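You operate a simulated robot arm through the tools that you are given. There is no shell and no other tool. Be economical: measure what you need, move in short steps, check, and stop when the job is done.

You are at the controls of a simulated robot arm. One attempt, no reset.

JOB
Replace the cream pad's spoilt ring with the pink one, closed flush.
Fine: spoilt ring on the tray's floor beside the ring press; one stroke, lever up; leave the good ring.

It is judged by the outcome, as a careful person would: the job done as asked, and still so three seconds after it is handed in. It fails if anything else is knocked over, pushed out of place, dropped, spilled or broken.

ROBOT AND FRAMES
A 6-joint arm with a two-finger parallel gripper, fixed in place. Base frame: the origin is at the foot of the arm, x ahead of it, y to its left, z up. Readings come in mm, rad, newtons and seconds.
With the tool pointing down near the work surface it reaches from about 400 to 520 mm from the base axis. Its first joint turns from -1.152 to 1.152 rad. Payload 2.1 kg.
The tool frame sits at the grasp point between the pads (the TCP): z along the fingers, y along the line on which they close. The tips reach 30 mm beyond it. Largest opening 94 mm; finger width 28, thickness 10; the body of the gripper, 50 by 96 mm, starts 55 mm behind the TCP.
Orientation is that of the tool frame in the base frame, as [roll, pitch, yaw] about the fixed x, y, z axes, in that order (R = Rz(yaw) Ry(pitch) Rx(roll)). With the fingers straight down and closing along the base's y, the tool's x points along the base's -x, its y along +y and its z along -z.

CONTROLS
- The arm moves only by the tool arm_command. Its arguments are lists of equal length, an entry for each row: "angular": the turn, a rotation vector about the tool's x, y, z in units of 8 degrees (1.0 is 8 degrees), a list of three; "offset": the shift along the tool's x, y, z in units of 20 mm (1.0 is 20 mm), a list of three; "grip": the finger opening in cm, from 0 to 9.4. In form: {"angular": [[ax, ay, az], ...], "offset": [[tx, ty, tz], ...], "grip": [grip, ...]}. A call has 1 to 20 rows; each row shifts and turns the commanded pose from where the row before left it, along the tool's axes as they then stand. A call with a number of a shift or a turn outside -1 to 1 is refused whole. Each row takes 0.2 s and may step no farther than 50 mm and 0.15 rad from the row before; otherwise, or with a gripper value out of range, the whole call is refused. Where a pose cannot be reached the arm comes as near as it can. A force on the tool above 70 N (or 10 N above the force at the start of the call, whichever is more), or a blocked arm, ends the call early, and 0.2 s more pass. The fingers move at their own pace (about 72 mm/s each) and stop on an object; they squeeze with about 39 N. The grip force told is the motor's: it shows also when the fingers shut on nothing. Time passes only in rows, and 0.2 s behind the last, so rows that do not move let the fingers close. The reply holds the time, the measured pose of the TCP, the force on the tool along the base axes, the opening and the grip force, in the units named above and with some noise, with the torque about the TCP (base axes, N m) and any sound that the robot's microphone picked up.
- Cameras (640 x 400 px; columns grow to the right, rows downward): "scene" is fixed at [43, -360.6, 488.8]; the picture's right is [0.88, -0.48, 0.00], its down [-0.25, -0.46, -0.85] and it looks along [0.41, 0.75, -0.52] (base axes); focal length 267 px, centre (320, 200). "wrist" rides on the gripper at [76, 14, -103] in the tool frame; the picture's right is [-0.18, 0.98, 0.00], its down [-0.75, -0.14, -0.64] and it looks along [-0.63, -0.12, 0.77] (tool axes); focal length 243 px, centre (320, 200). There is no depth. A picture from a camera that has moved, and an enlarged one, comes with that camera's place and axes in the base frame and with its lens.
- snapshot(camera): a new picture of that camera. It takes no simulated time.
- inspect(camera, box): a new picture of the part [left, top, right, bottom] of that camera's present view, enlarged. It takes no simulated time.
- finish_job(): hands the job in; it is judged then, once.

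Work in short steps. Places have to be worked out from the pictures, the camera data and where the tool is seen: move nearer, look again, correct. Check each grasp and each placing, and mend what went wrong. You have 120 turns and 84 pictures in all, those below and enlarged ones among them. Open the gripper and draw the arm clear of the work before you hand the job in, unless the task says otherwise; then end with one line.

The tools are called after ">>>" as name(argument=value, ...) on one line, values as JSON. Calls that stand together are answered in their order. arm_command: Moves the arm, as the interface text tells. Its arguments: {"type":"object","properties":{"angular":{"type":"array"},"offset":{"type":"array"},"grip":{"type":"array"}},"required":["angular","offset","grip"]} The other tools are called the same way: snapshot (camera) takes a picture; inspect (camera, box) takes an enlarged picture of a part of a camera's view; finish_job () hands the job in.

At the start:

```text
t: 0.0
eef_pos: [298.3, -97.0, 355.3]
orientation: [-3.14, 0.002, -3.14]
wrist_force: [0.2, -0.8, -0.1]
ft_torque: [0.01, -0.01, 0.02]
finger_gap: 93.9
grasp_force: 0.0
```

scene: 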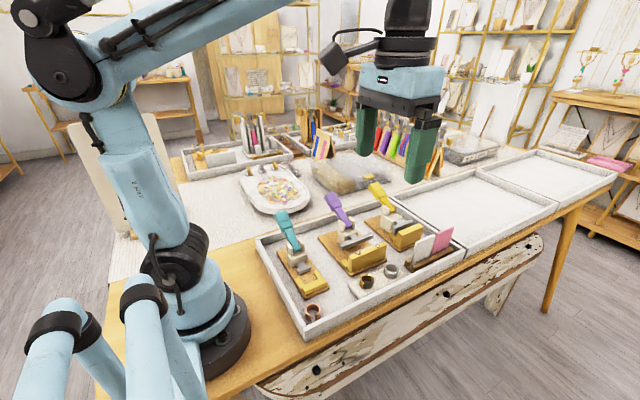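
wrist: 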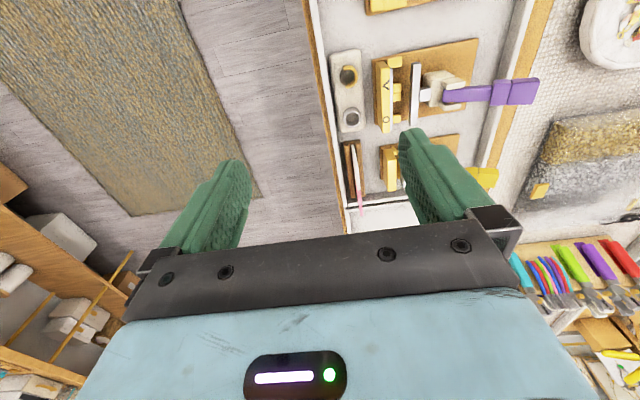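

I start by enlarging the tray area to see the presses, rings and pads.

>>> inspect(camera="scene", box=[250, 170, 470, 340])

>>> inspect(camera="wrist", box=[310, 0, 560, 220])

```text
2.35 times, centred on (360, 255) of scene
camera zoom: at [43.0, -360.6, 488.8], right [0.88, -0.48, 0.0], down [-0.25, -0.46, -0.85], along [0.41, 0.75, -0.52], focal length 628 px, centre (226, 71)
```

zoom: 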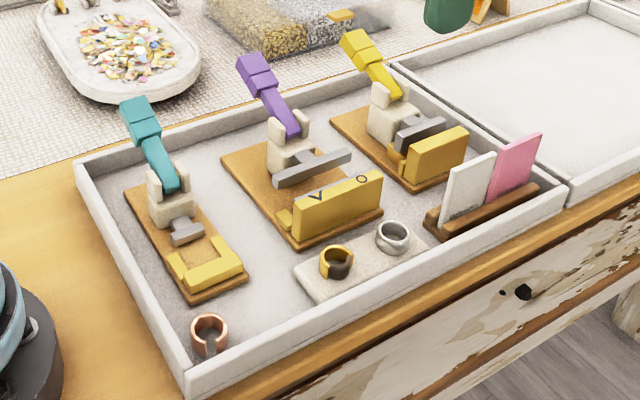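

```text
1.82 times, centred on (435, 110) of wrist
camera zoom: at [222.5, -81.5, 459.6], right [0.18, 0.98, 0.0], down [0.75, -0.14, 0.64], along [0.63, -0.12, -0.77], focal length 441 px, centre (111, 364)
```

zoom: 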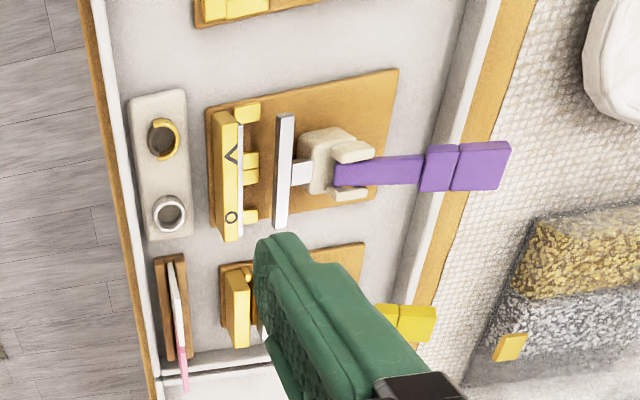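

The two views triangulate inconsistently with the stated surface height, so I'll move the camera sideways and compare again. Shift +y 100 mm and no height change.

>>> arm_command(angular=[[0, 0, 0], [0, 0, 0], [0, 0, 0], [0, 0, 0], [0, 0, 0], [0, 0, 0]], offset=[[0, 1, 0], [0, 1, 0], [0, 1, 0], [0, 1, 0], [0, 1, 0], [0, 0, 0]], grip=[9.4, 9.4, 9.4, 9.4, 9.4, 9.4])

>>> snapshot(camera="wrist")

>>> snapshot(camera="scene")

```text
t: 1.4
eef_pos: [297.3, 3.4, 355.5]
orientation: [3.141, 0.003, -3.141]
wrist_force: [-0.3, 0.6, -0.3]
ft_torque: [0.0, 0.0, 0.02]
finger_gap: 94.2
grasp_force: 0.0
```

```text
79 pictures are left
camera wrist: at [221.7, 19.6, 459.6], right [0.18, 0.98, 0.0], down [0.75, -0.14, 0.64], along [0.63, -0.12, -0.77], focal length 243 px, centre (320, 200)
```

wrist: 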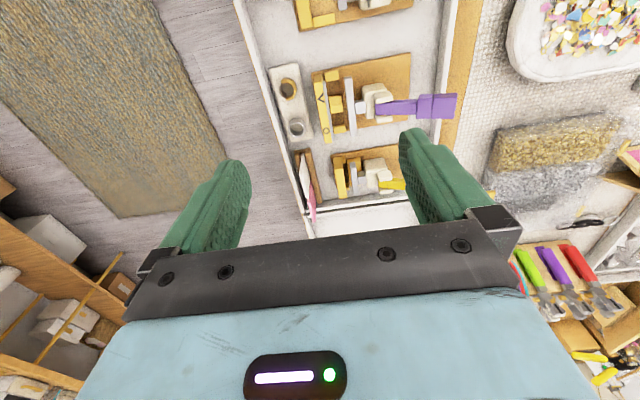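

```text
78 pictures are left
```

scene: 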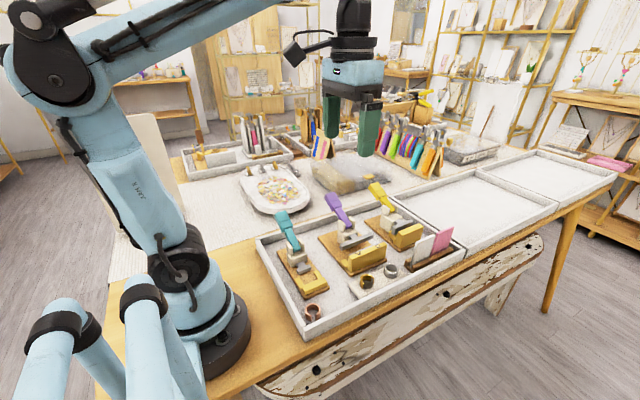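

Three views now agree: the tray floor is near z≈10–30, with the gold ring ≈(328,-54), the silver ≈(391,-57) and the pink ring ≈(192,-55). I move back and down to look closer, and to test reach.

>>> arm_command(angular=[[0, 0, 0], [0, 0, 0], [0, 0, 0], [0, 0, 0], [0, 0, 0], [0, 0, 0]], offset=[[1, 0, 1], [1, 0, 1], [1, 0, 1], [1, 0, 1], [1, 0, 1], [0, 0, 0]], grip=[9.4, 9.4, 9.4, 9.4, 9.4, 9.4])

>>> snapshot(camera="wrist")

```text
t: 2.8
eef_pos: [197.2, 3.4, 254.9]
orientation: [-3.141, 0.002, -3.141]
wrist_force: [0.9, 0.3, 0.3]
ft_torque: [-0.01, 0.02, -0.01]
finger_gap: 94.1
grasp_force: 0.0
```

```text
77 pictures are left
camera wrist: at [122.2, 18.3, 358.7], right [0.18, 0.98, 0.0], down [0.75, -0.14, 0.64], along [0.63, -0.12, -0.77], focal length 243 px, centre (320, 200)
```

wrist: 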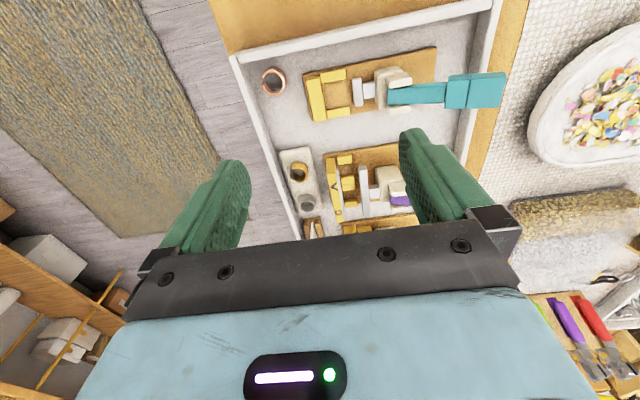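

>>> inspect(camera="wrist", box=[230, 40, 410, 152])

>>> inspect(camera="wrist", box=[260, 130, 420, 240])

>>> inspect(camera="scene", box=[255, 200, 351, 330])

>>> inspect(camera="scene", box=[330, 200, 460, 300])

```text
3.56 times, centred on (320, 96) of wrist
camera zoom: at [122.2, 18.3, 358.7], right [0.18, 0.98, 0.0], down [0.75, -0.14, 0.64], along [0.63, -0.12, -0.77], focal length 863 px, centre (320, 570)
```

zoom: 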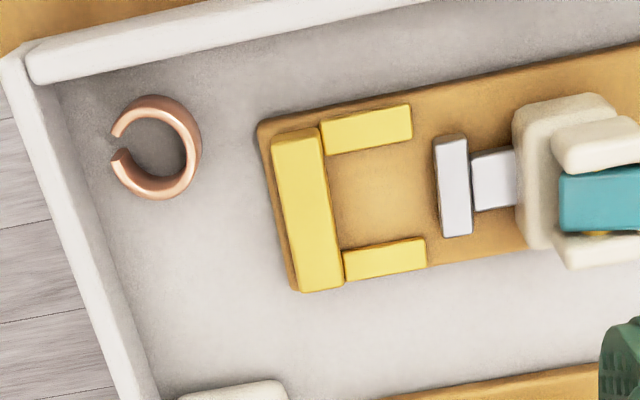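

```text
3.64 times, centred on (340, 185) of wrist
camera zoom: at [122.2, 18.3, 358.7], right [0.18, 0.98, 0.0], down [0.75, -0.14, 0.64], along [0.63, -0.12, -0.77], focal length 882 px, centre (247, 254)
```

zoom: 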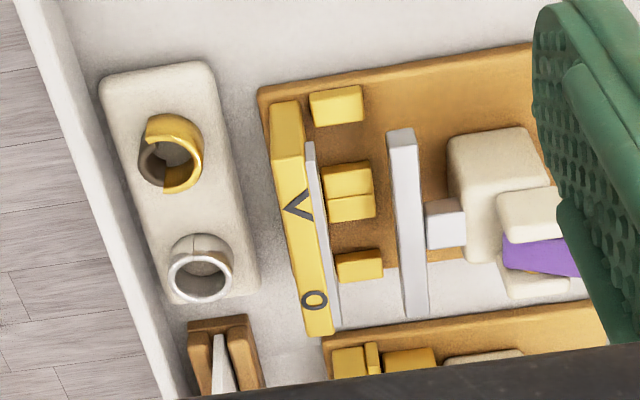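

```text
3.08 times, centred on (303, 265) of scene
camera zoom: at [42.9, -360.6, 488.8], right [0.88, -0.48, 0.0], down [-0.25, -0.46, -0.85], along [0.41, 0.75, -0.52], focal length 821 px, centre (372, 0)
```

zoom: 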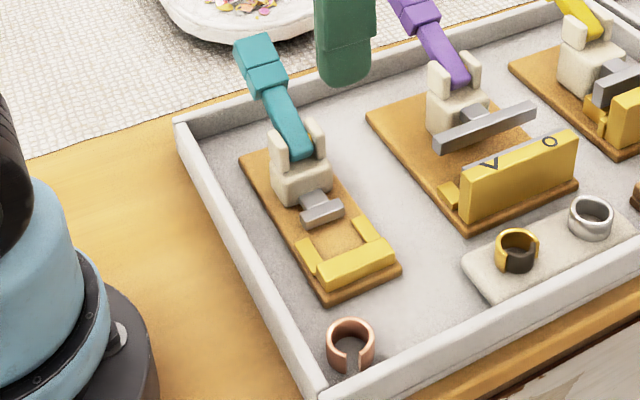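

```text
4.00 times, centred on (395, 250) of scene
camera zoom: at [42.9, -360.6, 488.8], right [0.88, -0.48, 0.0], down [-0.25, -0.46, -0.85], along [0.41, 0.75, -0.52], focal length 1067 px, centre (20, 0)
```

zoom: 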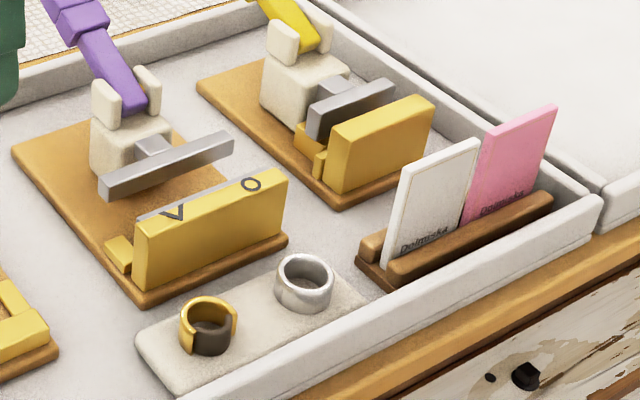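

The gold ring (half tarnished) is the spoilt one, the silver one is good and the rose open ring is the pink one; the teal press's U-nest seems to match the ring diameter. I move to look closer at the purple and yellow nests and the gold ring before choosing.

>>> arm_command(angular=[[0, 0, 0], [0, 0, 0], [0, 0, 0], [0, 0, 0], [0, 0, 0], [0, 0, 0]], offset=[[-1, -1, 0], [-1, -1, 0.5], [-1, -1, 0.75], [-1, -1, 0.75], [-1, 0, 0.75], [0, 0, 0]], grip=[9.4, 9.4, 9.4, 9.4, 9.4, 9.4])

>>> snapshot(camera="wrist")

```text
t: 4.2
eef_pos: [299.2, -76.3, 198.7]
orientation: [-3.142, 0.002, -3.141]
wrist_force: [0.5, -0.2, 0.3]
ft_torque: [-0.02, 0.02, 0.0]
finger_gap: 93.9
grasp_force: 0.1
```

```text
72 pictures are left
camera wrist: at [222.7, -60.7, 303.7], right [0.18, 0.98, 0.0], down [0.75, -0.14, 0.64], along [0.63, -0.12, -0.77], focal length 243 px, centre (320, 200)
```

wrist: 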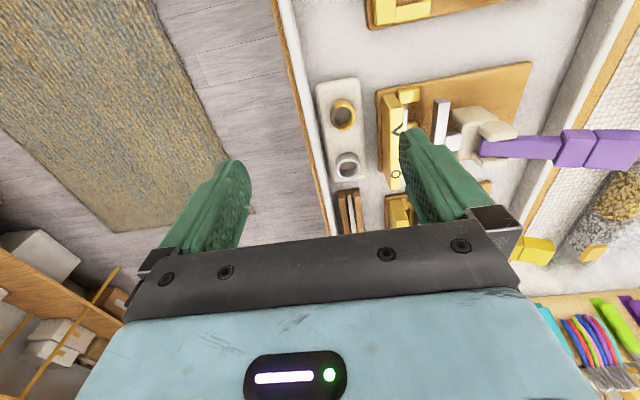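

>>> arm_command(angular=[[0, 0, 0], [0, 0, 0], [0, 0, 0], [0, 0, 0], [0, 0, 0]], offset=[[0, 1, 0], [0, 1, 0], [0, 1, 0], [0, 0, 1], [0, 0, 0]], grip=[9.4, 9.4, 9.4, 9.4, 9.4])

>>> inspect(camera="wrist", box=[240, 0, 420, 112])

>>> inspect(camera="wrist", box=[240, 110, 420, 222])

```text
t: 5.4
eef_pos: [297.5, -17.1, 179.5]
orientation: [3.141, 0.001, -3.141]
wrist_force: [-0.1, -0.5, -0.4]
ft_torque: [0.02, -0.01, 0.01]
finger_gap: 94.1
grasp_force: 0.1
```

```text
3.56 times, centred on (330, 56) of wrist
camera zoom: at [221.8, -2.0, 283.6], right [0.18, 0.98, 0.0], down [0.75, -0.14, 0.64], along [0.63, -0.12, -0.77], focal length 863 px, centre (284, 712)
```

zoom: 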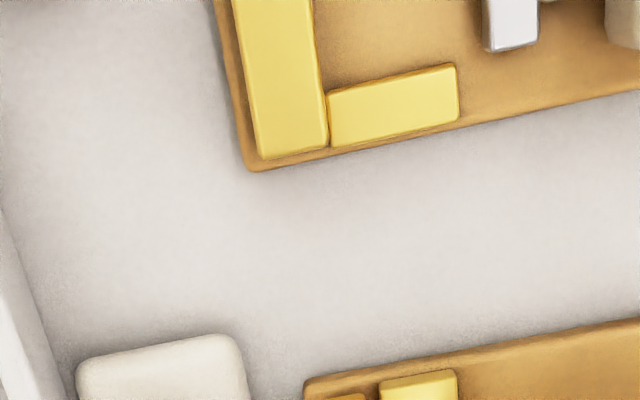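

```text
3.56 times, centred on (330, 166) of wrist
camera zoom: at [221.8, -2.0, 283.6], right [0.18, 0.98, 0.0], down [0.75, -0.14, 0.64], along [0.63, -0.12, -0.77], focal length 863 px, centre (284, 321)
```

zoom: 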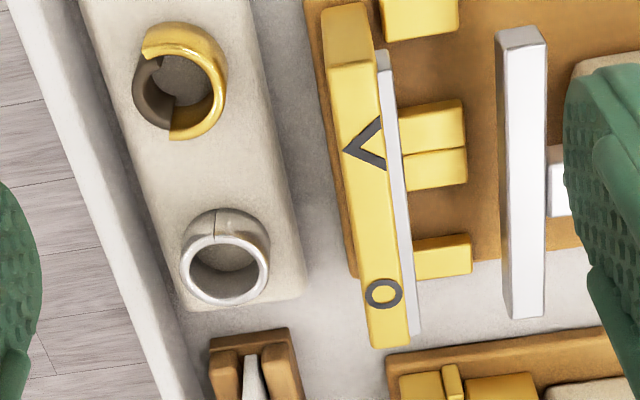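

Purple's slots are far narrower than the ring, so teal is the ring press. I move back in x to measure the pink ring and the teal nest.

>>> arm_command(angular=[[0, 0, 0], [0, 0, 0], [0, 0, 0], [0, 0, 0], [0, 0, 0], [0, 0, 0], [0, 0, 0]], offset=[[1, 0, -1], [1, 0, 0], [1, 0, 0], [1, 0, 0], [1, 0, 0], [1, 0, 0], [0, 0, 0]], grip=[9.4, 9.4, 9.4, 9.4, 9.4, 9.4, 9.4])

>>> snapshot(camera="wrist")

>>> inspect(camera="wrist", box=[220, 40, 420, 165])

```text
t: 7.0
eef_pos: [176.9, -15.5, 200.2]
orientation: [3.14, 0.002, 3.141]
wrist_force: [0.3, -0.2, 0.0]
ft_torque: [-0.03, -0.01, 0.0]
finger_gap: 94.0
grasp_force: 0.0
```

```text
69 pictures are left
camera wrist: at [101.8, -1.6, 305.0], right [0.18, 0.98, 0.0], down [0.75, -0.14, 0.64], along [0.63, -0.12, -0.77], focal length 243 px, centre (320, 200)
```

wrist: 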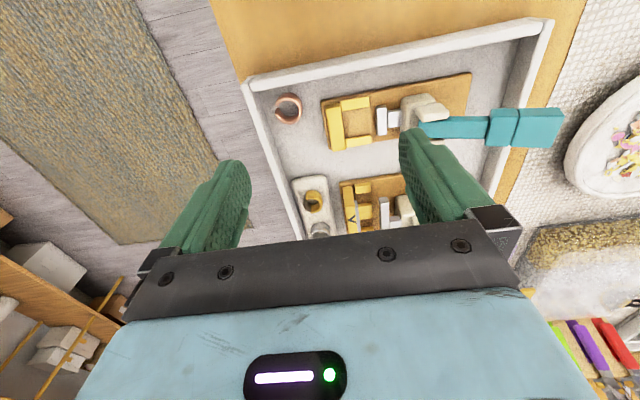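

```text
3.20 times, centred on (320, 102) of wrist
camera zoom: at [101.8, -1.6, 305.0], right [0.18, 0.98, 0.0], down [0.75, -0.14, 0.64], along [0.63, -0.12, -0.77], focal length 776 px, centre (320, 512)
```

zoom: 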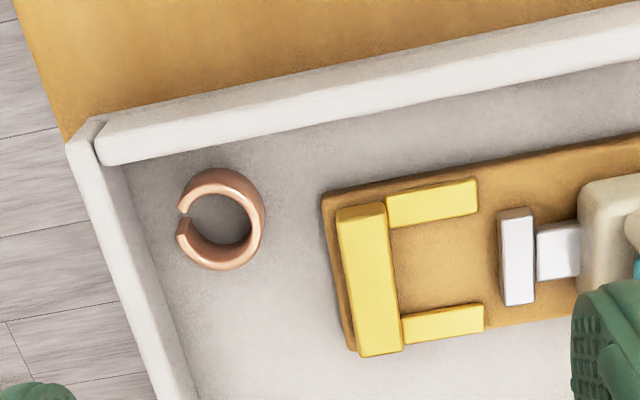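

Triangulation from same-orientation wrist views gives base top z≈14, teal nest x≈205–246, y≈2.5–43, ring centre ≈(195,-55.5), OD≈30, height≈18. I descend over the pink ring to z≈120 to check tray-wall clearance.

>>> arm_command(angular=[[0, 0, 0], [0, 0, 0], [0, 0, 0], [0, 0, 0], [0, 0, 0]], offset=[[-0.9, -1, 1], [0, -0.9, 1], [0, 0, 1], [0, 0, 1], [0, 0, 0]], grip=[5, 5, 5, 5, 5])

>>> snapshot(camera="wrist")

>>> inspect(camera="scene", box=[270, 230, 370, 350])

```text
t: 8.2
eef_pos: [195.0, -56.3, 118.8]
orientation: [3.141, 0.003, -3.141]
wrist_force: [-0.3, 0.2, -0.5]
ft_torque: [0.01, 0.01, 0.03]
finger_gap: 49.9
grasp_force: 0.1
```

```text
67 pictures are left
camera wrist: at [119.9, -40.2, 223.0], right [0.18, 0.98, 0.0], down [0.75, -0.14, 0.64], along [0.63, -0.12, -0.77], focal length 243 px, centre (320, 200)
```

wrist: 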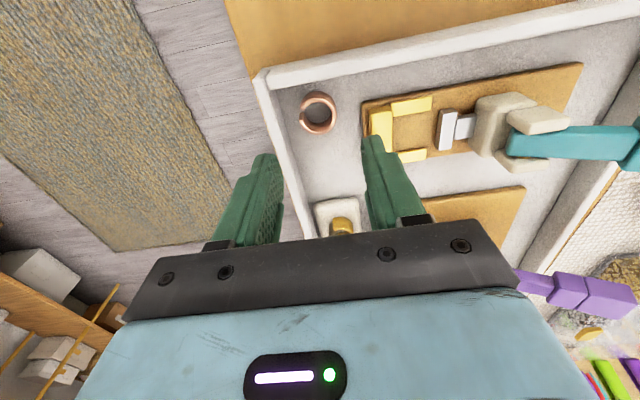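

```text
3.33 times, centred on (320, 290) of scene
camera zoom: at [43.0, -360.6, 488.8], right [0.88, -0.48, 0.0], down [-0.25, -0.46, -0.85], along [0.41, 0.75, -0.52], focal length 889 px, centre (320, -100)
```

zoom: 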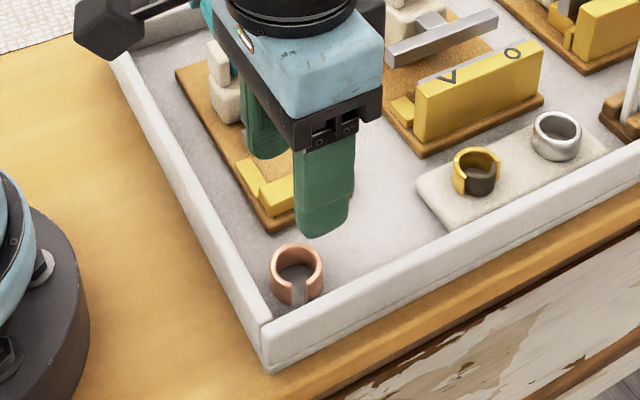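

>>> inspect(camera="wrist", box=[230, 60, 420, 180])

```text
3.33 times, centred on (325, 120) of wrist
camera zoom: at [119.9, -40.2, 223.0], right [0.18, 0.98, 0.0], down [0.75, -0.14, 0.64], along [0.63, -0.12, -0.77], focal length 809 px, centre (303, 467)
```

zoom: 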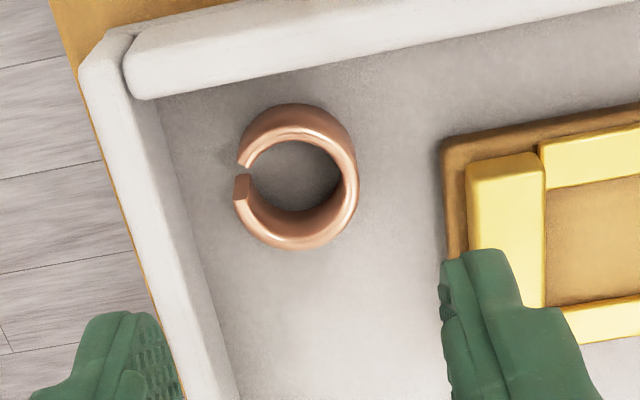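

Ring centre refined to ≈(196,-56.4), Ø30, gap facing −y; the front wall inner face is ≈ y −88, so fingers opened to 38 mm fit. I descend to TCP z≈62 and check from the scene camera.

>>> arm_command(angular=[[0, 0, 0], [0, 0, 0], [0, 0, 0], [0, 0, 0], [0, 0, 0]], offset=[[-0.05, 0, 0.8], [0, 0, 0.8], [0, 0, 0.8], [0, 0, 0.4], [0, 0, 0]], grip=[3.8, 3.8, 3.8, 3.8, 3.8])

>>> inspect(camera="scene", box=[280, 260, 360, 330])

>>> snapshot(camera="wrist")

```text
t: 9.4
eef_pos: [198.1, -54.9, 64.0]
orientation: [-3.141, 0.003, 3.141]
wrist_force: [0.7, 1.0, 0.7]
ft_torque: [0.02, 0.0, 0.02]
finger_gap: 38.3
grasp_force: 0.1
```

```text
5.71 times, centred on (320, 295) of scene
camera zoom: at [43.0, -360.6, 488.8], right [0.88, -0.48, 0.0], down [-0.25, -0.46, -0.85], along [0.41, 0.75, -0.52], focal length 1524 px, centre (320, -343)
```

zoom: 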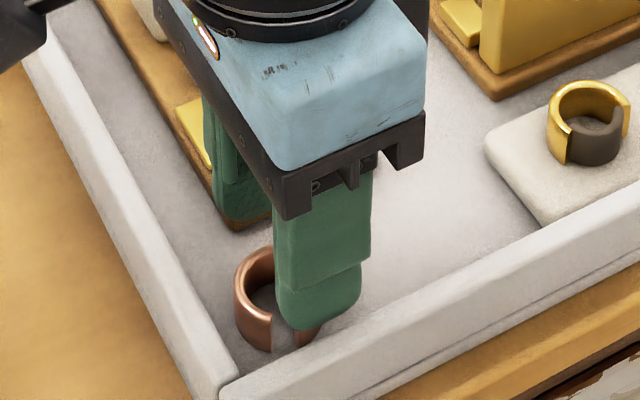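

```text
63 pictures are left
camera wrist: at [122.2, -39.4, 166.9], right [0.18, 0.98, 0.0], down [0.75, -0.14, 0.64], along [0.63, -0.12, -0.77], focal length 243 px, centre (320, 200)
```

wrist: 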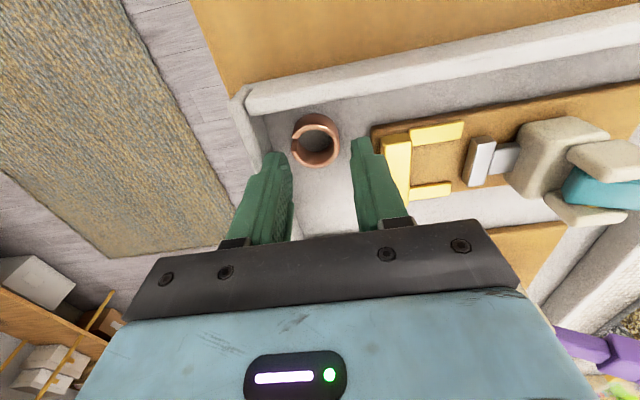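

>>> inspect(camera="wrist", box=[250, 90, 390, 180])

```text
4.44 times, centred on (320, 135) of wrist
camera zoom: at [122.2, -39.4, 166.9], right [0.18, 0.98, 0.0], down [0.75, -0.14, 0.64], along [0.63, -0.12, -0.77], focal length 1078 px, centre (320, 489)
```

zoom: 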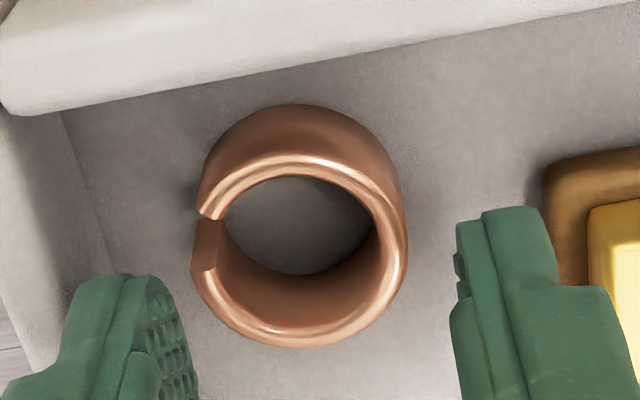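

The fingers straddle the ring (centre ≈(196.7,-56.3), top z≈22). I lower 19 mm with a small y correction, so the tips hold the top ≈7 mm, then close.

>>> arm_command(angular=[[0, 0, 0], [0, 0, 0], [0, 0, 0]], offset=[[0.05, -0.06, 0.4], [0, 0, 0.5], [0, 0, 0]], grip=[3.8, 3.8, 3.8])

>>> inspect(camera="scene", box=[280, 260, 360, 330])

>>> inspect(camera="wrist", box=[250, 90, 390, 180])

```text
t: 10.2
eef_pos: [197.5, -55.2, 45.5]
orientation: [-3.141, 0.002, 3.14]
wrist_force: [-1.0, 0.2, -0.1]
ft_torque: [-0.04, 0.0, -0.01]
finger_gap: 38.2
grasp_force: 0.0
```

```text
5.71 times, centred on (320, 295) of scene
camera zoom: at [43.0, -360.6, 488.8], right [0.88, -0.48, 0.0], down [-0.25, -0.46, -0.85], along [0.41, 0.75, -0.52], focal length 1524 px, centre (320, -343)
```

zoom: 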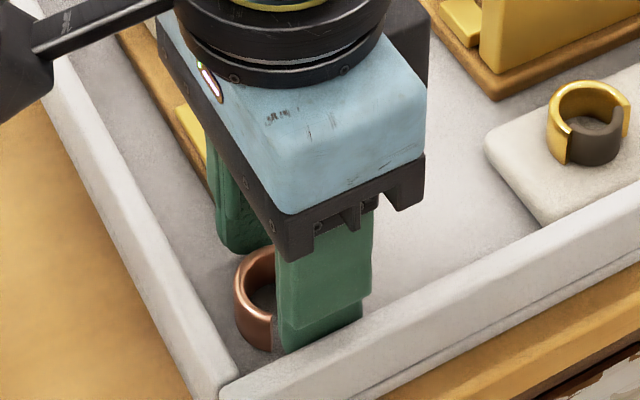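

```text
4.44 times, centred on (320, 135) of wrist
camera zoom: at [122.2, -40.6, 149.5], right [0.18, 0.98, 0.0], down [0.75, -0.14, 0.64], along [0.63, -0.12, -0.77], focal length 1078 px, centre (320, 489)
```

zoom: 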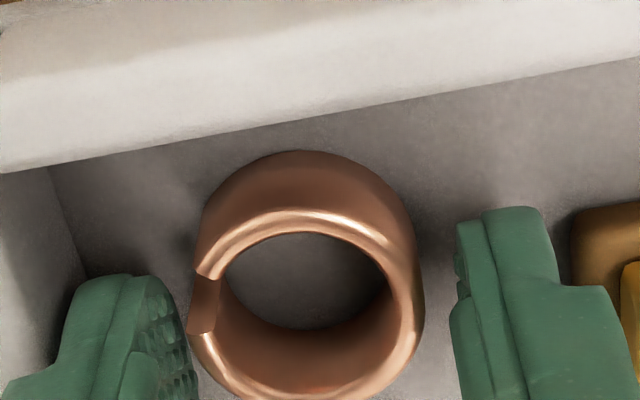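

No contact; fingers flank the ring inside the wall. Close gently and check.

>>> arm_command(angular=[[0, 0, 0], [0, 0, 0], [0, 0, 0], [0, 0, 0]], offset=[[0, 0, 0], [0, 0, 0], [0, 0, 0], [0, 0, 0]], grip=[3.2, 2.8, 2.6, 2.6])

>>> inspect(camera="wrist", box=[250, 90, 390, 180])

```text
t: 11.2
eef_pos: [197.9, -55.9, 46.4]
orientation: [3.14, 0.001, 3.141]
wrist_force: [0.4, -0.3, 0.1]
ft_torque: [0.03, 0.02, 0.02]
finger_gap: 29.4
grasp_force: 39.1
```

```text
4.44 times, centred on (320, 135) of wrist
camera zoom: at [122.2, -40.6, 149.6], right [0.18, 0.98, 0.0], down [0.75, -0.14, 0.64], along [0.63, -0.12, -0.77], focal length 1078 px, centre (320, 489)
```

zoom: 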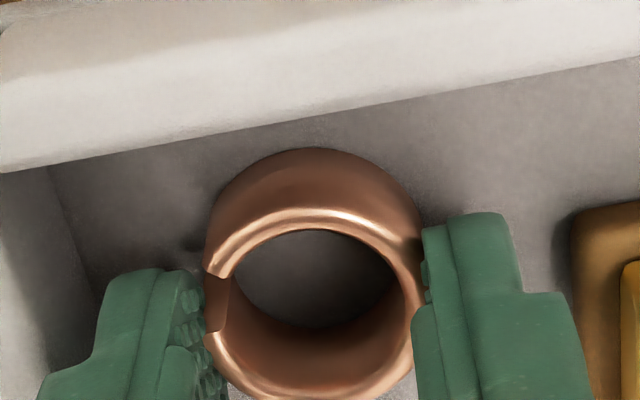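

Gripped at 29.4 mm across the gap axis. Lift 75 mm and turn the tool ≈ +96° about base z, so the gap faces +x (squeeze along y will close it).

>>> arm_command(angular=[[0, 0, 0], [0, 0, 0], [0, 0, 0], [0, 0, 0], [0, 0, -1], [0, 0, -1], [0, 0, -1], [0, 0, -1], [0, 0, -1], [0, 0, -1], [0, 0, -1], [0, 0, -1], [0, 0, -1], [0, 0, -1], [0, 0, -1], [0, 0, -1], [0, 0, 0]], offset=[[0, 0, -0.5], [0, 0, -1], [0, 0, -1], [0, 0, -1], [0, 0, 0], [0, 0, 0], [0, 0, 0], [0, 0, 0], [0, 0, 0], [0, 0, 0], [0, 0, 0], [0, 0, 0], [0, 0, 0], [0, 0, 0], [0, 0, 0], [0, 0, 0], [0, 0, 0]], grip=[2.6, 2.6, 2.6, 2.6, 2.6, 2.6, 2.6, 2.6, 2.6, 2.6, 2.6, 2.6, 2.6, 2.6, 2.6, 2.6, 2.6])

>>> snapshot(camera="wrist")

>>> inspect(camera="scene", box=[250, 190, 370, 320])

```text
t: 14.8
eef_pos: [195.7, -55.7, 116.3]
orientation: [-3.14, 0.0, -1.463]
wrist_force: [-0.2, 0.6, 0.1]
ft_torque: [0.0, 0.0, -0.02]
finger_gap: 26.2
grasp_force: 0.0
```

```text
58 pictures are left
camera wrist: at [190.8, -132.3, 220.9], right [-1.0, 0.08, 0.0], down [0.06, 0.76, 0.64], along [0.05, 0.64, -0.77], focal length 243 px, centre (320, 200)
```

wrist: 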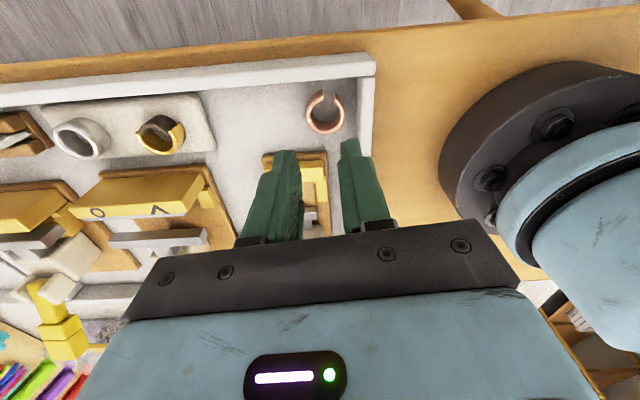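

```text
3.08 times, centred on (310, 255) of scene
camera zoom: at [43.0, -360.6, 488.8], right [0.88, -0.48, 0.0], down [-0.25, -0.46, -0.85], along [0.41, 0.75, -0.52], focal length 821 px, centre (351, 31)
```

zoom: 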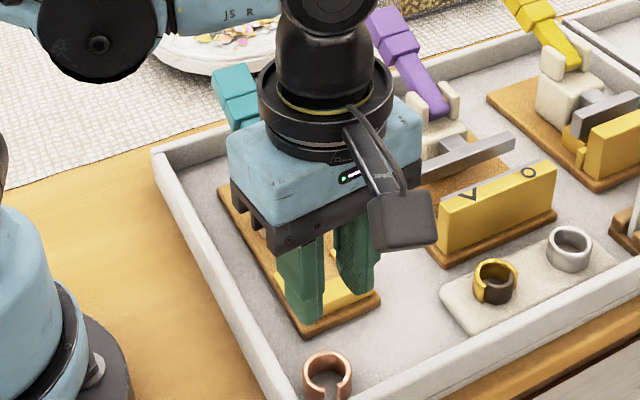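

The ring slipped out and stayed on the floor in its spot (tips held too little). I zoom in to re-measure its height from this new direction.

>>> inspect(camera="wrist", box=[260, 60, 400, 150])

```text
4.44 times, centred on (330, 105) of wrist
camera zoom: at [190.8, -132.3, 220.9], right [-1.0, 0.08, 0.0], down [0.06, 0.76, 0.64], along [0.05, 0.64, -0.77], focal length 1078 px, centre (276, 622)
```

zoom: 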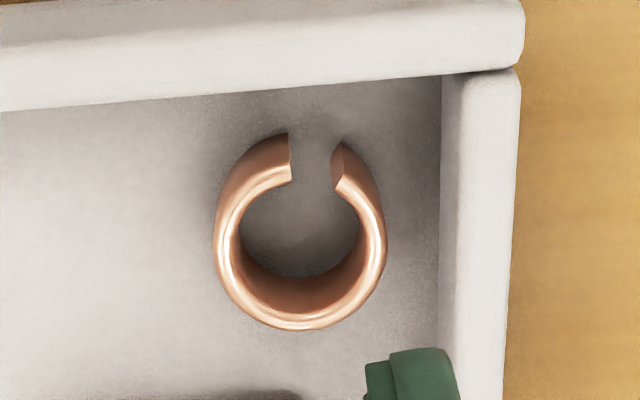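

Re-measured: ring top z≈22, floor ≈4, gap axis about 10° toward −x from −y. I turn back to straddle it with opening 38 mm and this time go deeper (tips ≈ z 11).

>>> arm_command(angular=[[0, 0, 1], [0, 0, 1], [0, 0, 1], [0, 0, 1], [0, 0, 1], [0, 0, 1], [0, 0, 1], [0, 0, 1], [0, 0, 1], [0, 0, 1], [0, 0, 1], [0, 0, 1], [0, 0, 0.4], [0, 0, 0], [0, 0, 0], [0, 0, 0]], offset=[[0, 0, 0], [0, 0, 0], [0, 0, 0], [0, 0, 0], [0, 0, 0], [0, 0, 0], [0, 0, 0], [0, 0, 0], [0, 0, 0], [0, 0, 0], [0, 0, 0], [0, 0, 0], [-0.05, 0, 0], [0, 0, 1], [0, 0, 1], [0, 0, 0.6]], grip=[3.8, 3.8, 3.8, 3.8, 3.8, 3.8, 3.8, 3.8, 3.8, 3.8, 3.8, 3.8, 3.8, 3.8, 3.8, 3.8])

>>> inspect(camera="wrist", box=[250, 90, 390, 180])

```text
t: 18.2
eef_pos: [197.6, -56.5, 65.2]
orientation: [3.14, 0.001, 3.086]
wrist_force: [0.1, 0.1, 0.7]
ft_torque: [-0.03, 0.0, 0.01]
finger_gap: 38.0
grasp_force: 0.1
```

```text
4.44 times, centred on (320, 135) of wrist
camera zoom: at [123.2, -36.6, 168.7], right [0.24, 0.97, 0.0], down [0.74, -0.18, 0.64], along [0.62, -0.15, -0.77], focal length 1078 px, centre (320, 489)
```

zoom: 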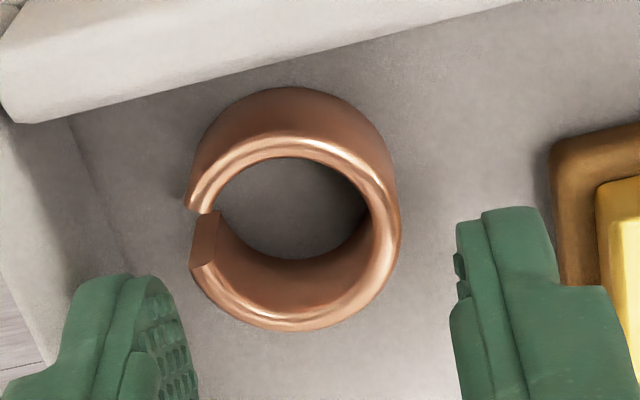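

Ring centre now ≈(194,-57.3). Shift accordingly, descend to TCP z≈41.

>>> arm_command(angular=[[0, 0, 0], [0, 0, 0], [0, 0, 0], [0, 0, 0]], offset=[[0.17, -0.05, 0], [0, 0, 0.6], [0, 0, 0.6], [0, 0, 0]], grip=[3.8, 3.8, 3.8, 3.8])

>>> inspect(camera="wrist", box=[240, 110, 400, 212])

```text
t: 19.2
eef_pos: [193.9, -56.2, 40.2]
orientation: [3.141, 0.001, 3.087]
wrist_force: [0.4, 1.2, 0.3]
ft_torque: [0.03, 0.03, 0.0]
finger_gap: 38.1
grasp_force: 0.1
```

```text
3.92 times, centred on (320, 161) of wrist
camera zoom: at [119.4, -36.9, 144.0], right [0.24, 0.97, 0.0], down [0.74, -0.18, 0.64], along [0.62, -0.15, -0.77], focal length 951 px, centre (320, 353)
```

zoom: 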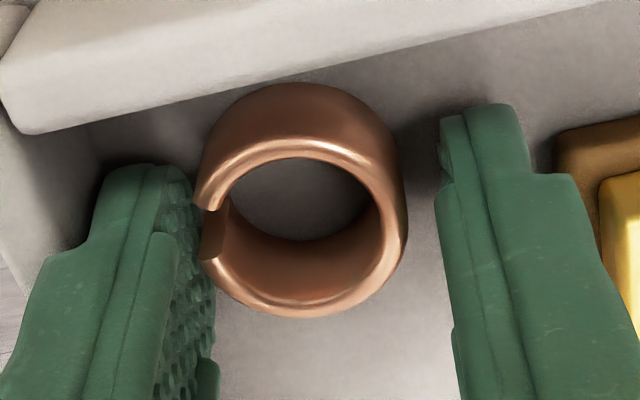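

>>> arm_command(angular=[[0, 0, 0], [0, 0, 0], [0, 0, 0], [0, 0, 0], [0, 0, 0], [0, 0, 0]], offset=[[0, 0, 0], [0, 0, 0], [0, 0, 0], [0, 0, 0], [0, 0, -0.2], [0, 0, -0.3]], grip=[3.2, 2.8, 2.6, 2.6, 2.6, 2.6])

>>> inspect(camera="wrist", box=[240, 110, 400, 212])

```text
t: 20.6
eef_pos: [194.3, -55.7, 50.5]
orientation: [3.141, 0.003, 3.088]
wrist_force: [0.6, -0.4, 0.1]
ft_torque: [0.03, 0.03, -0.02]
finger_gap: 29.5
grasp_force: 39.2
```

```text
3.92 times, centred on (320, 161) of wrist
camera zoom: at [119.7, -36.7, 154.3], right [0.24, 0.97, 0.0], down [0.74, -0.18, 0.64], along [0.62, -0.15, -0.77], focal length 951 px, centre (320, 353)
```

zoom: 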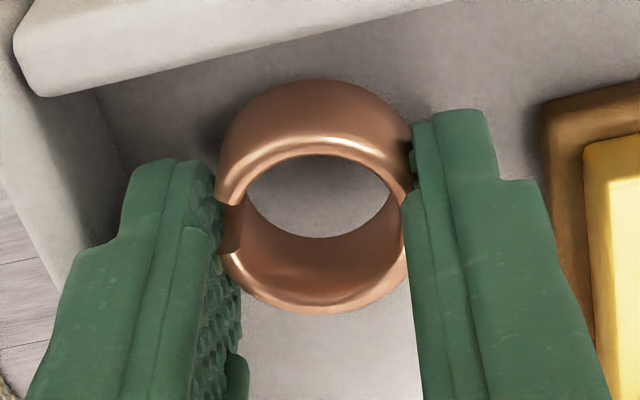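

The ring is held and rising. Lift to z≈115 in small steps and confirm.

>>> arm_command(angular=[[0, 0, 0], [0, 0, 0], [0, 0, 0], [0, 0, 0], [0, 0, 0], [0, 0, 0]], offset=[[0, 0, -0.4], [0, 0, -0.6], [0, 0, -0.8], [0, 0, -0.8], [0, 0, -0.6], [0, 0, 0]], grip=[2.6, 2.6, 2.6, 2.6, 2.6, 2.6])

>>> inspect(camera="wrist", box=[240, 110, 400, 212])

```text
t: 22.0
eef_pos: [194.4, -55.9, 115.6]
orientation: [-3.141, 0.0, 3.085]
wrist_force: [-0.4, 0.3, -1.0]
ft_torque: [-0.04, 0.0, 0.01]
finger_gap: 29.7
grasp_force: 39.8
```

```text
3.92 times, centred on (320, 161) of wrist
camera zoom: at [119.5, -36.6, 219.0], right [0.24, 0.97, 0.0], down [0.74, -0.18, 0.64], along [0.62, -0.15, -0.77], focal length 951 px, centre (320, 353)
```

zoom: 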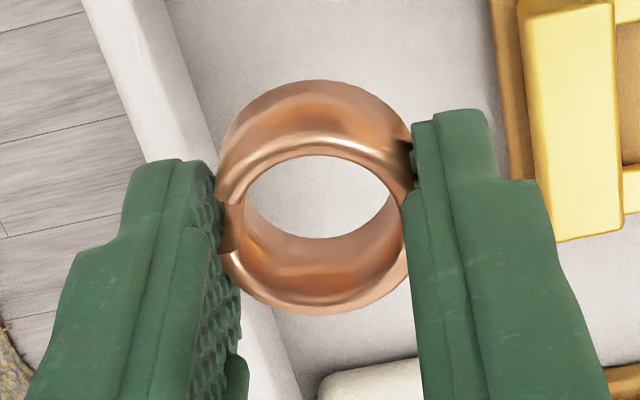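

Held securely and centred in the fingers. Turn +96° and move over the nest at ≈(225.5, 20).

>>> arm_command(angular=[[0, 0, -1], [0, 0, -1], [0, 0, -1], [0, 0, -1], [0, 0, -1], [0, 0, -1], [0, 0, -1], [0, 0, -1], [0, 0, -1], [0, 0, -1], [0, 0, -1], [0, 0, -1], [0, 0, 0], [0, 0, 0], [0, 0, 0], [0, 0, 0], [0, 0, 0]], offset=[[0, 0, 0], [0, 0, 0], [0, 0, 0], [0, 0, 0], [0, 0, 0], [0, 0, 0], [0, 0, 0], [0, 0, 0], [0, 0, 0], [0, 0, 0], [0, 0, 0], [0, 0, 0], [-0.96, -0.4, 0], [-0.96, -0.4, 0], [-0.96, -0.4, 0], [-0.9, -0.35, 0], [0, 0, 0]], grip=[2.6, 2.6, 2.6, 2.6, 2.6, 2.6, 2.6, 2.6, 2.6, 2.6, 2.6, 2.6, 2.6, 2.6, 2.6, 2.6, 2.6])

>>> snapshot(camera="wrist")

>>> inspect(camera="scene", box=[250, 190, 370, 320])

```text
t: 25.6
eef_pos: [221.5, 21.8, 114.3]
orientation: [-3.141, -0.001, -1.522]
wrist_force: [0.5, 1.3, -0.3]
ft_torque: [0.03, -0.02, -0.02]
finger_gap: 29.1
grasp_force: 39.4
```

```text
51 pictures are left
camera wrist: at [211.1, -55.5, 218.5], right [-0.99, 0.14, 0.0], down [0.1, 0.76, 0.64], along [0.09, 0.64, -0.77], focal length 243 px, centre (320, 200)
```

wrist: 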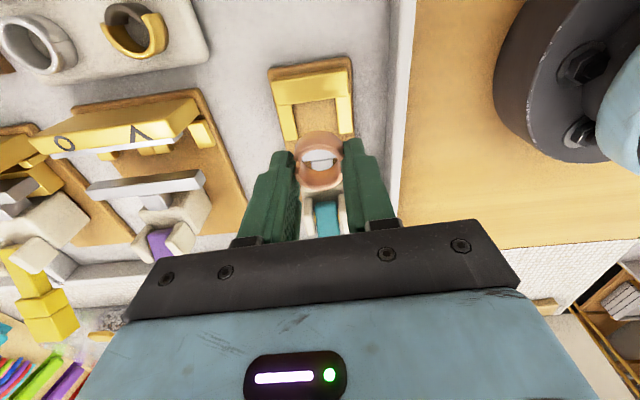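

```text
3.08 times, centred on (310, 255) of scene
camera zoom: at [43.0, -360.6, 488.8], right [0.88, -0.48, 0.0], down [-0.25, -0.46, -0.85], along [0.41, 0.75, -0.52], focal length 821 px, centre (351, 31)
```

zoom: 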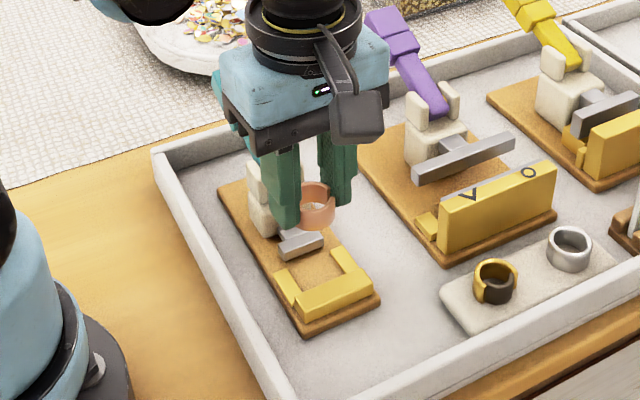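

>>> inspect(camera="wrist", box=[240, 50, 400, 200])

```text
2.67 times, centred on (320, 125) of wrist
camera zoom: at [211.1, -55.5, 218.5], right [-0.99, 0.14, 0.0], down [0.1, 0.76, 0.64], along [0.09, 0.64, -0.77], focal length 647 px, centre (320, 400)
```

zoom: 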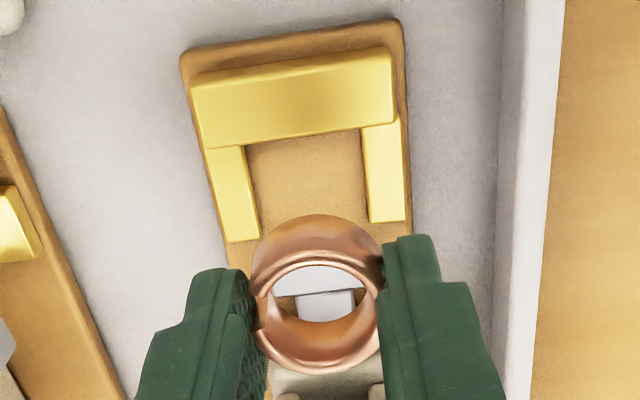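

Gap faces +x as wanted. Nest inner x≈207–245 (centre 226), anvil face y≈5, pusher y≈43. Shift to (226, 23) and descend to TCP z≈64.

>>> arm_command(angular=[[0, 0, 0], [0, 0, 0], [0, 0, 0], [0, 0, 0], [0, 0, 0]], offset=[[-0.04, -0.23, 0], [0, 0, 0.8], [0, 0, 0.8], [0, 0, 0.9], [0, 0, 0]], grip=[2.6, 2.6, 2.6, 2.6, 2.6])

>>> inspect(camera="wrist", box=[240, 50, 400, 200])

>>> inspect(camera="scene", box=[270, 230, 350, 300])

```text
t: 26.8
eef_pos: [226.5, 22.2, 64.7]
orientation: [-3.14, 0.001, -1.523]
wrist_force: [0.3, 0.2, -0.5]
ft_torque: [-0.02, 0.01, -0.02]
finger_gap: 29.1
grasp_force: 38.8
```

```text
2.67 times, centred on (320, 125) of wrist
camera zoom: at [216.1, -54.1, 168.0], right [-0.99, 0.14, 0.0], down [0.1, 0.76, 0.64], along [0.09, 0.64, -0.77], focal length 647 px, centre (320, 400)
```

zoom: 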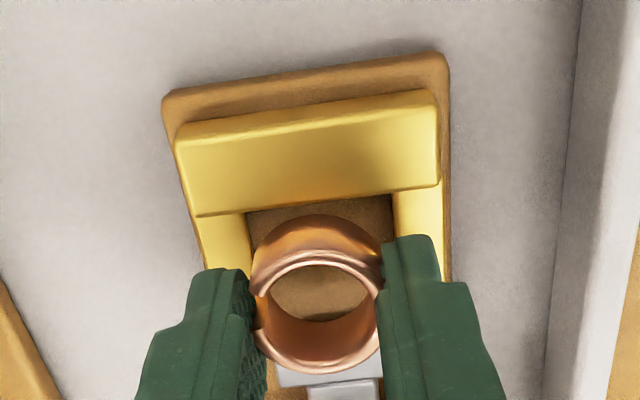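

```text
5.71 times, centred on (310, 265) of scene
camera zoom: at [43.0, -360.6, 488.8], right [0.88, -0.48, 0.0], down [-0.25, -0.46, -0.85], along [0.41, 0.75, -0.52], focal length 1524 px, centre (377, -171)
```

zoom: 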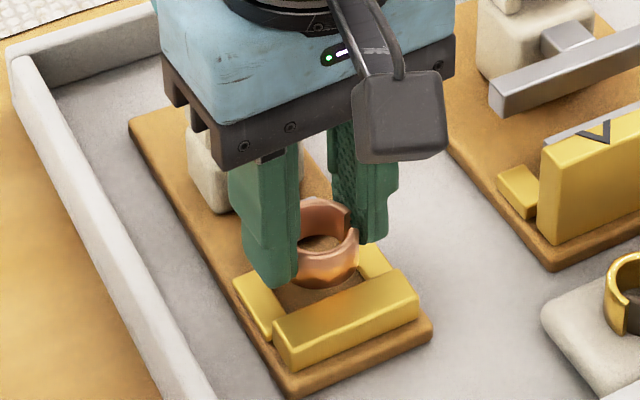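

Alignment looks right: walls are centred on x≈226.3. Descend gently another 10 mm, watching force.

>>> arm_command(angular=[[0, 0, 0], [0, 0, 0], [0, 0, 0], [0, 0, 0]], offset=[[0, 0, 0.2], [0, 0, 0.15], [0, 0, 0.15], [0, 0, 0]], grip=[2.6, 2.6, 2.6, 2.6])

>>> inspect(camera="scene", box=[280, 250, 340, 300])

```text
t: 27.8
eef_pos: [226.4, 21.8, 54.6]
orientation: [-3.138, -0.002, -1.522]
wrist_force: [0.5, -0.9, 0.0]
ft_torque: [-0.04, 0.01, 0.0]
finger_gap: 29.1
grasp_force: 39.3
```

```text
8.00 times, centred on (310, 275) of scene
camera zoom: at [43.0, -360.6, 488.8], right [0.88, -0.48, 0.0], down [-0.25, -0.46, -0.85], along [0.41, 0.75, -0.52], focal length 2134 px, centre (400, -400)
```

zoom: 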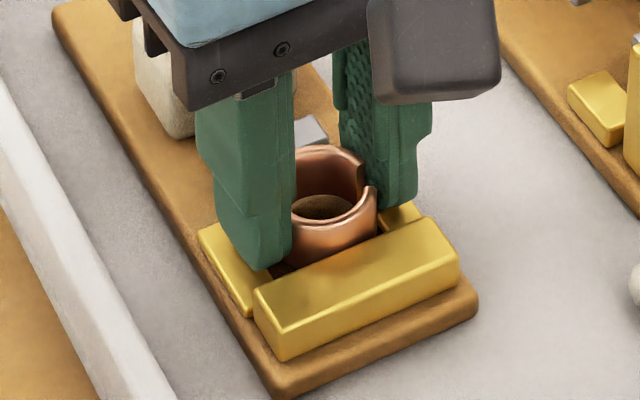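

>>> arm_command(angular=[[0, 0, 0], [0, 0, 0], [0, 0, 0]], offset=[[0, 0, 0.08], [0, 0, 0.07], [0, 0, 0]], grip=[2.6, 2.6, 2.6])

```text
t: 28.6
eef_pos: [226.0, 20.5, 51.6]
orientation: [3.141, 0.001, -1.522]
wrist_force: [-8.9, -0.3, 65.6]
ft_torque: [0.06, -0.32, -0.04]
finger_gap: 29.2
grasp_force: 38.9
```

Contact at TCP z≈52 (ring or tips seated). Back off 1.5 mm, then open gently to 36 mm.

>>> arm_command(angular=[[0, 0, 0], [0, 0, 0], [0, 0, 0], [0, 0, 0]], offset=[[0, 0, -0.1], [0, 0, 0], [0, 0, 0], [0, 0, 0]], grip=[2.6, 3.0, 3.3, 3.6])

>>> inspect(camera="scene", box=[280, 250, 340, 300])

>>> inspect(camera="wrist", box=[240, 50, 400, 200])

```text
t: 29.6
eef_pos: [226.8, 20.8, 52.4]
orientation: [-3.141, 0.0, -1.522]
wrist_force: [-0.8, -0.2, 0.1]
ft_torque: [0.01, -0.01, 0.04]
finger_gap: 36.1
grasp_force: 0.1
```

```text
8.00 times, centred on (310, 275) of scene
camera zoom: at [43.0, -360.6, 488.8], right [0.88, -0.48, 0.0], down [-0.25, -0.46, -0.85], along [0.41, 0.75, -0.52], focal length 2134 px, centre (400, -400)
```

zoom: 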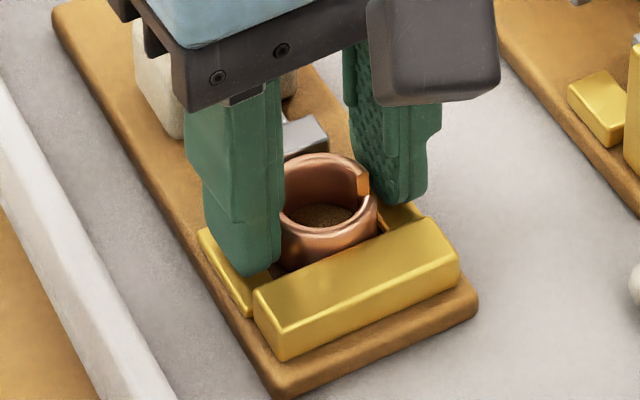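

```text
2.67 times, centred on (320, 125) of wrist
camera zoom: at [216.5, -54.4, 157.3], right [-0.99, 0.14, 0.0], down [0.1, 0.76, 0.64], along [0.09, 0.64, -0.77], focal length 647 px, centre (320, 400)
```

zoom: 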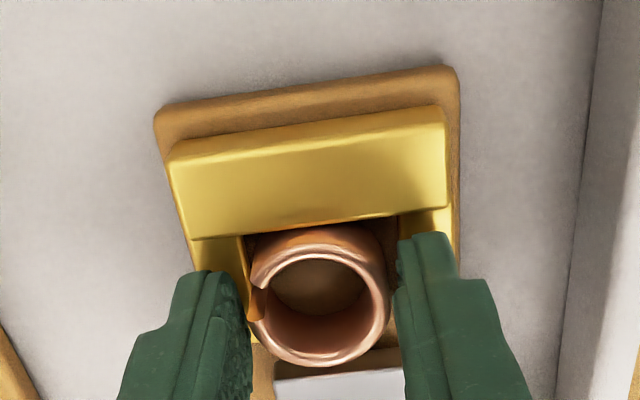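

The ring sits in the nest, gap to +x. Retreat straight up and view.

>>> arm_command(angular=[[0, 0, 0], [0, 0, 0], [0, 0, 0], [0, 0, 0], [0, 0, 0], [0, 0, 0]], offset=[[0, 0, -0.5], [0, 0, -0.5], [0, 0, -1], [0, 0, -1], [0, 0, -1], [0, 0, 0]], grip=[3.6, 3.6, 3.6, 3.6, 3.6, 3.6])

>>> snapshot(camera="wrist")

>>> inspect(camera="scene", box=[260, 190, 360, 300])

```text
t: 31.0
eef_pos: [225.6, 21.8, 134.7]
orientation: [-3.141, -0.003, -1.523]
wrist_force: [-0.2, 0.8, 0.6]
ft_torque: [0.02, -0.02, 0.01]
finger_gap: 36.1
grasp_force: 0.0
```

```text
43 pictures are left
camera wrist: at [215.2, -54.6, 238.1], right [-0.99, 0.14, 0.0], down [0.1, 0.76, 0.64], along [0.09, 0.64, -0.77], focal length 243 px, centre (320, 200)
```

wrist: 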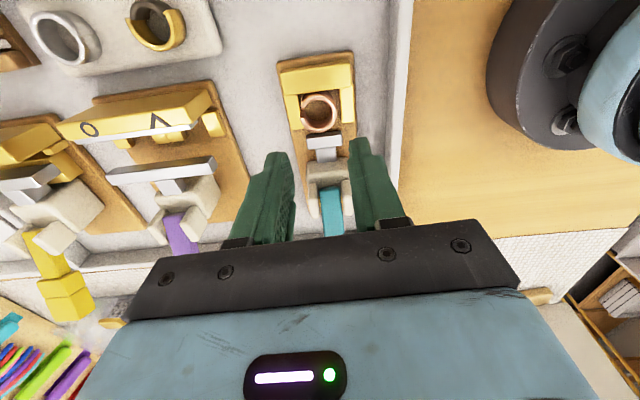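

```text
3.64 times, centred on (310, 245) of scene
camera zoom: at [43.0, -360.6, 488.8], right [0.88, -0.48, 0.0], down [-0.25, -0.46, -0.85], along [0.41, 0.75, -0.52], focal length 970 px, centre (356, 36)
```

zoom: 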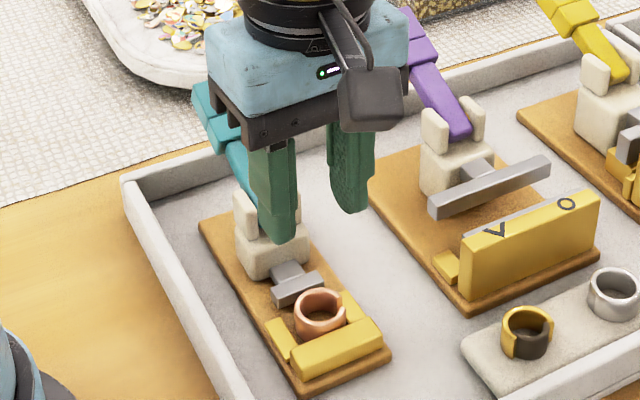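

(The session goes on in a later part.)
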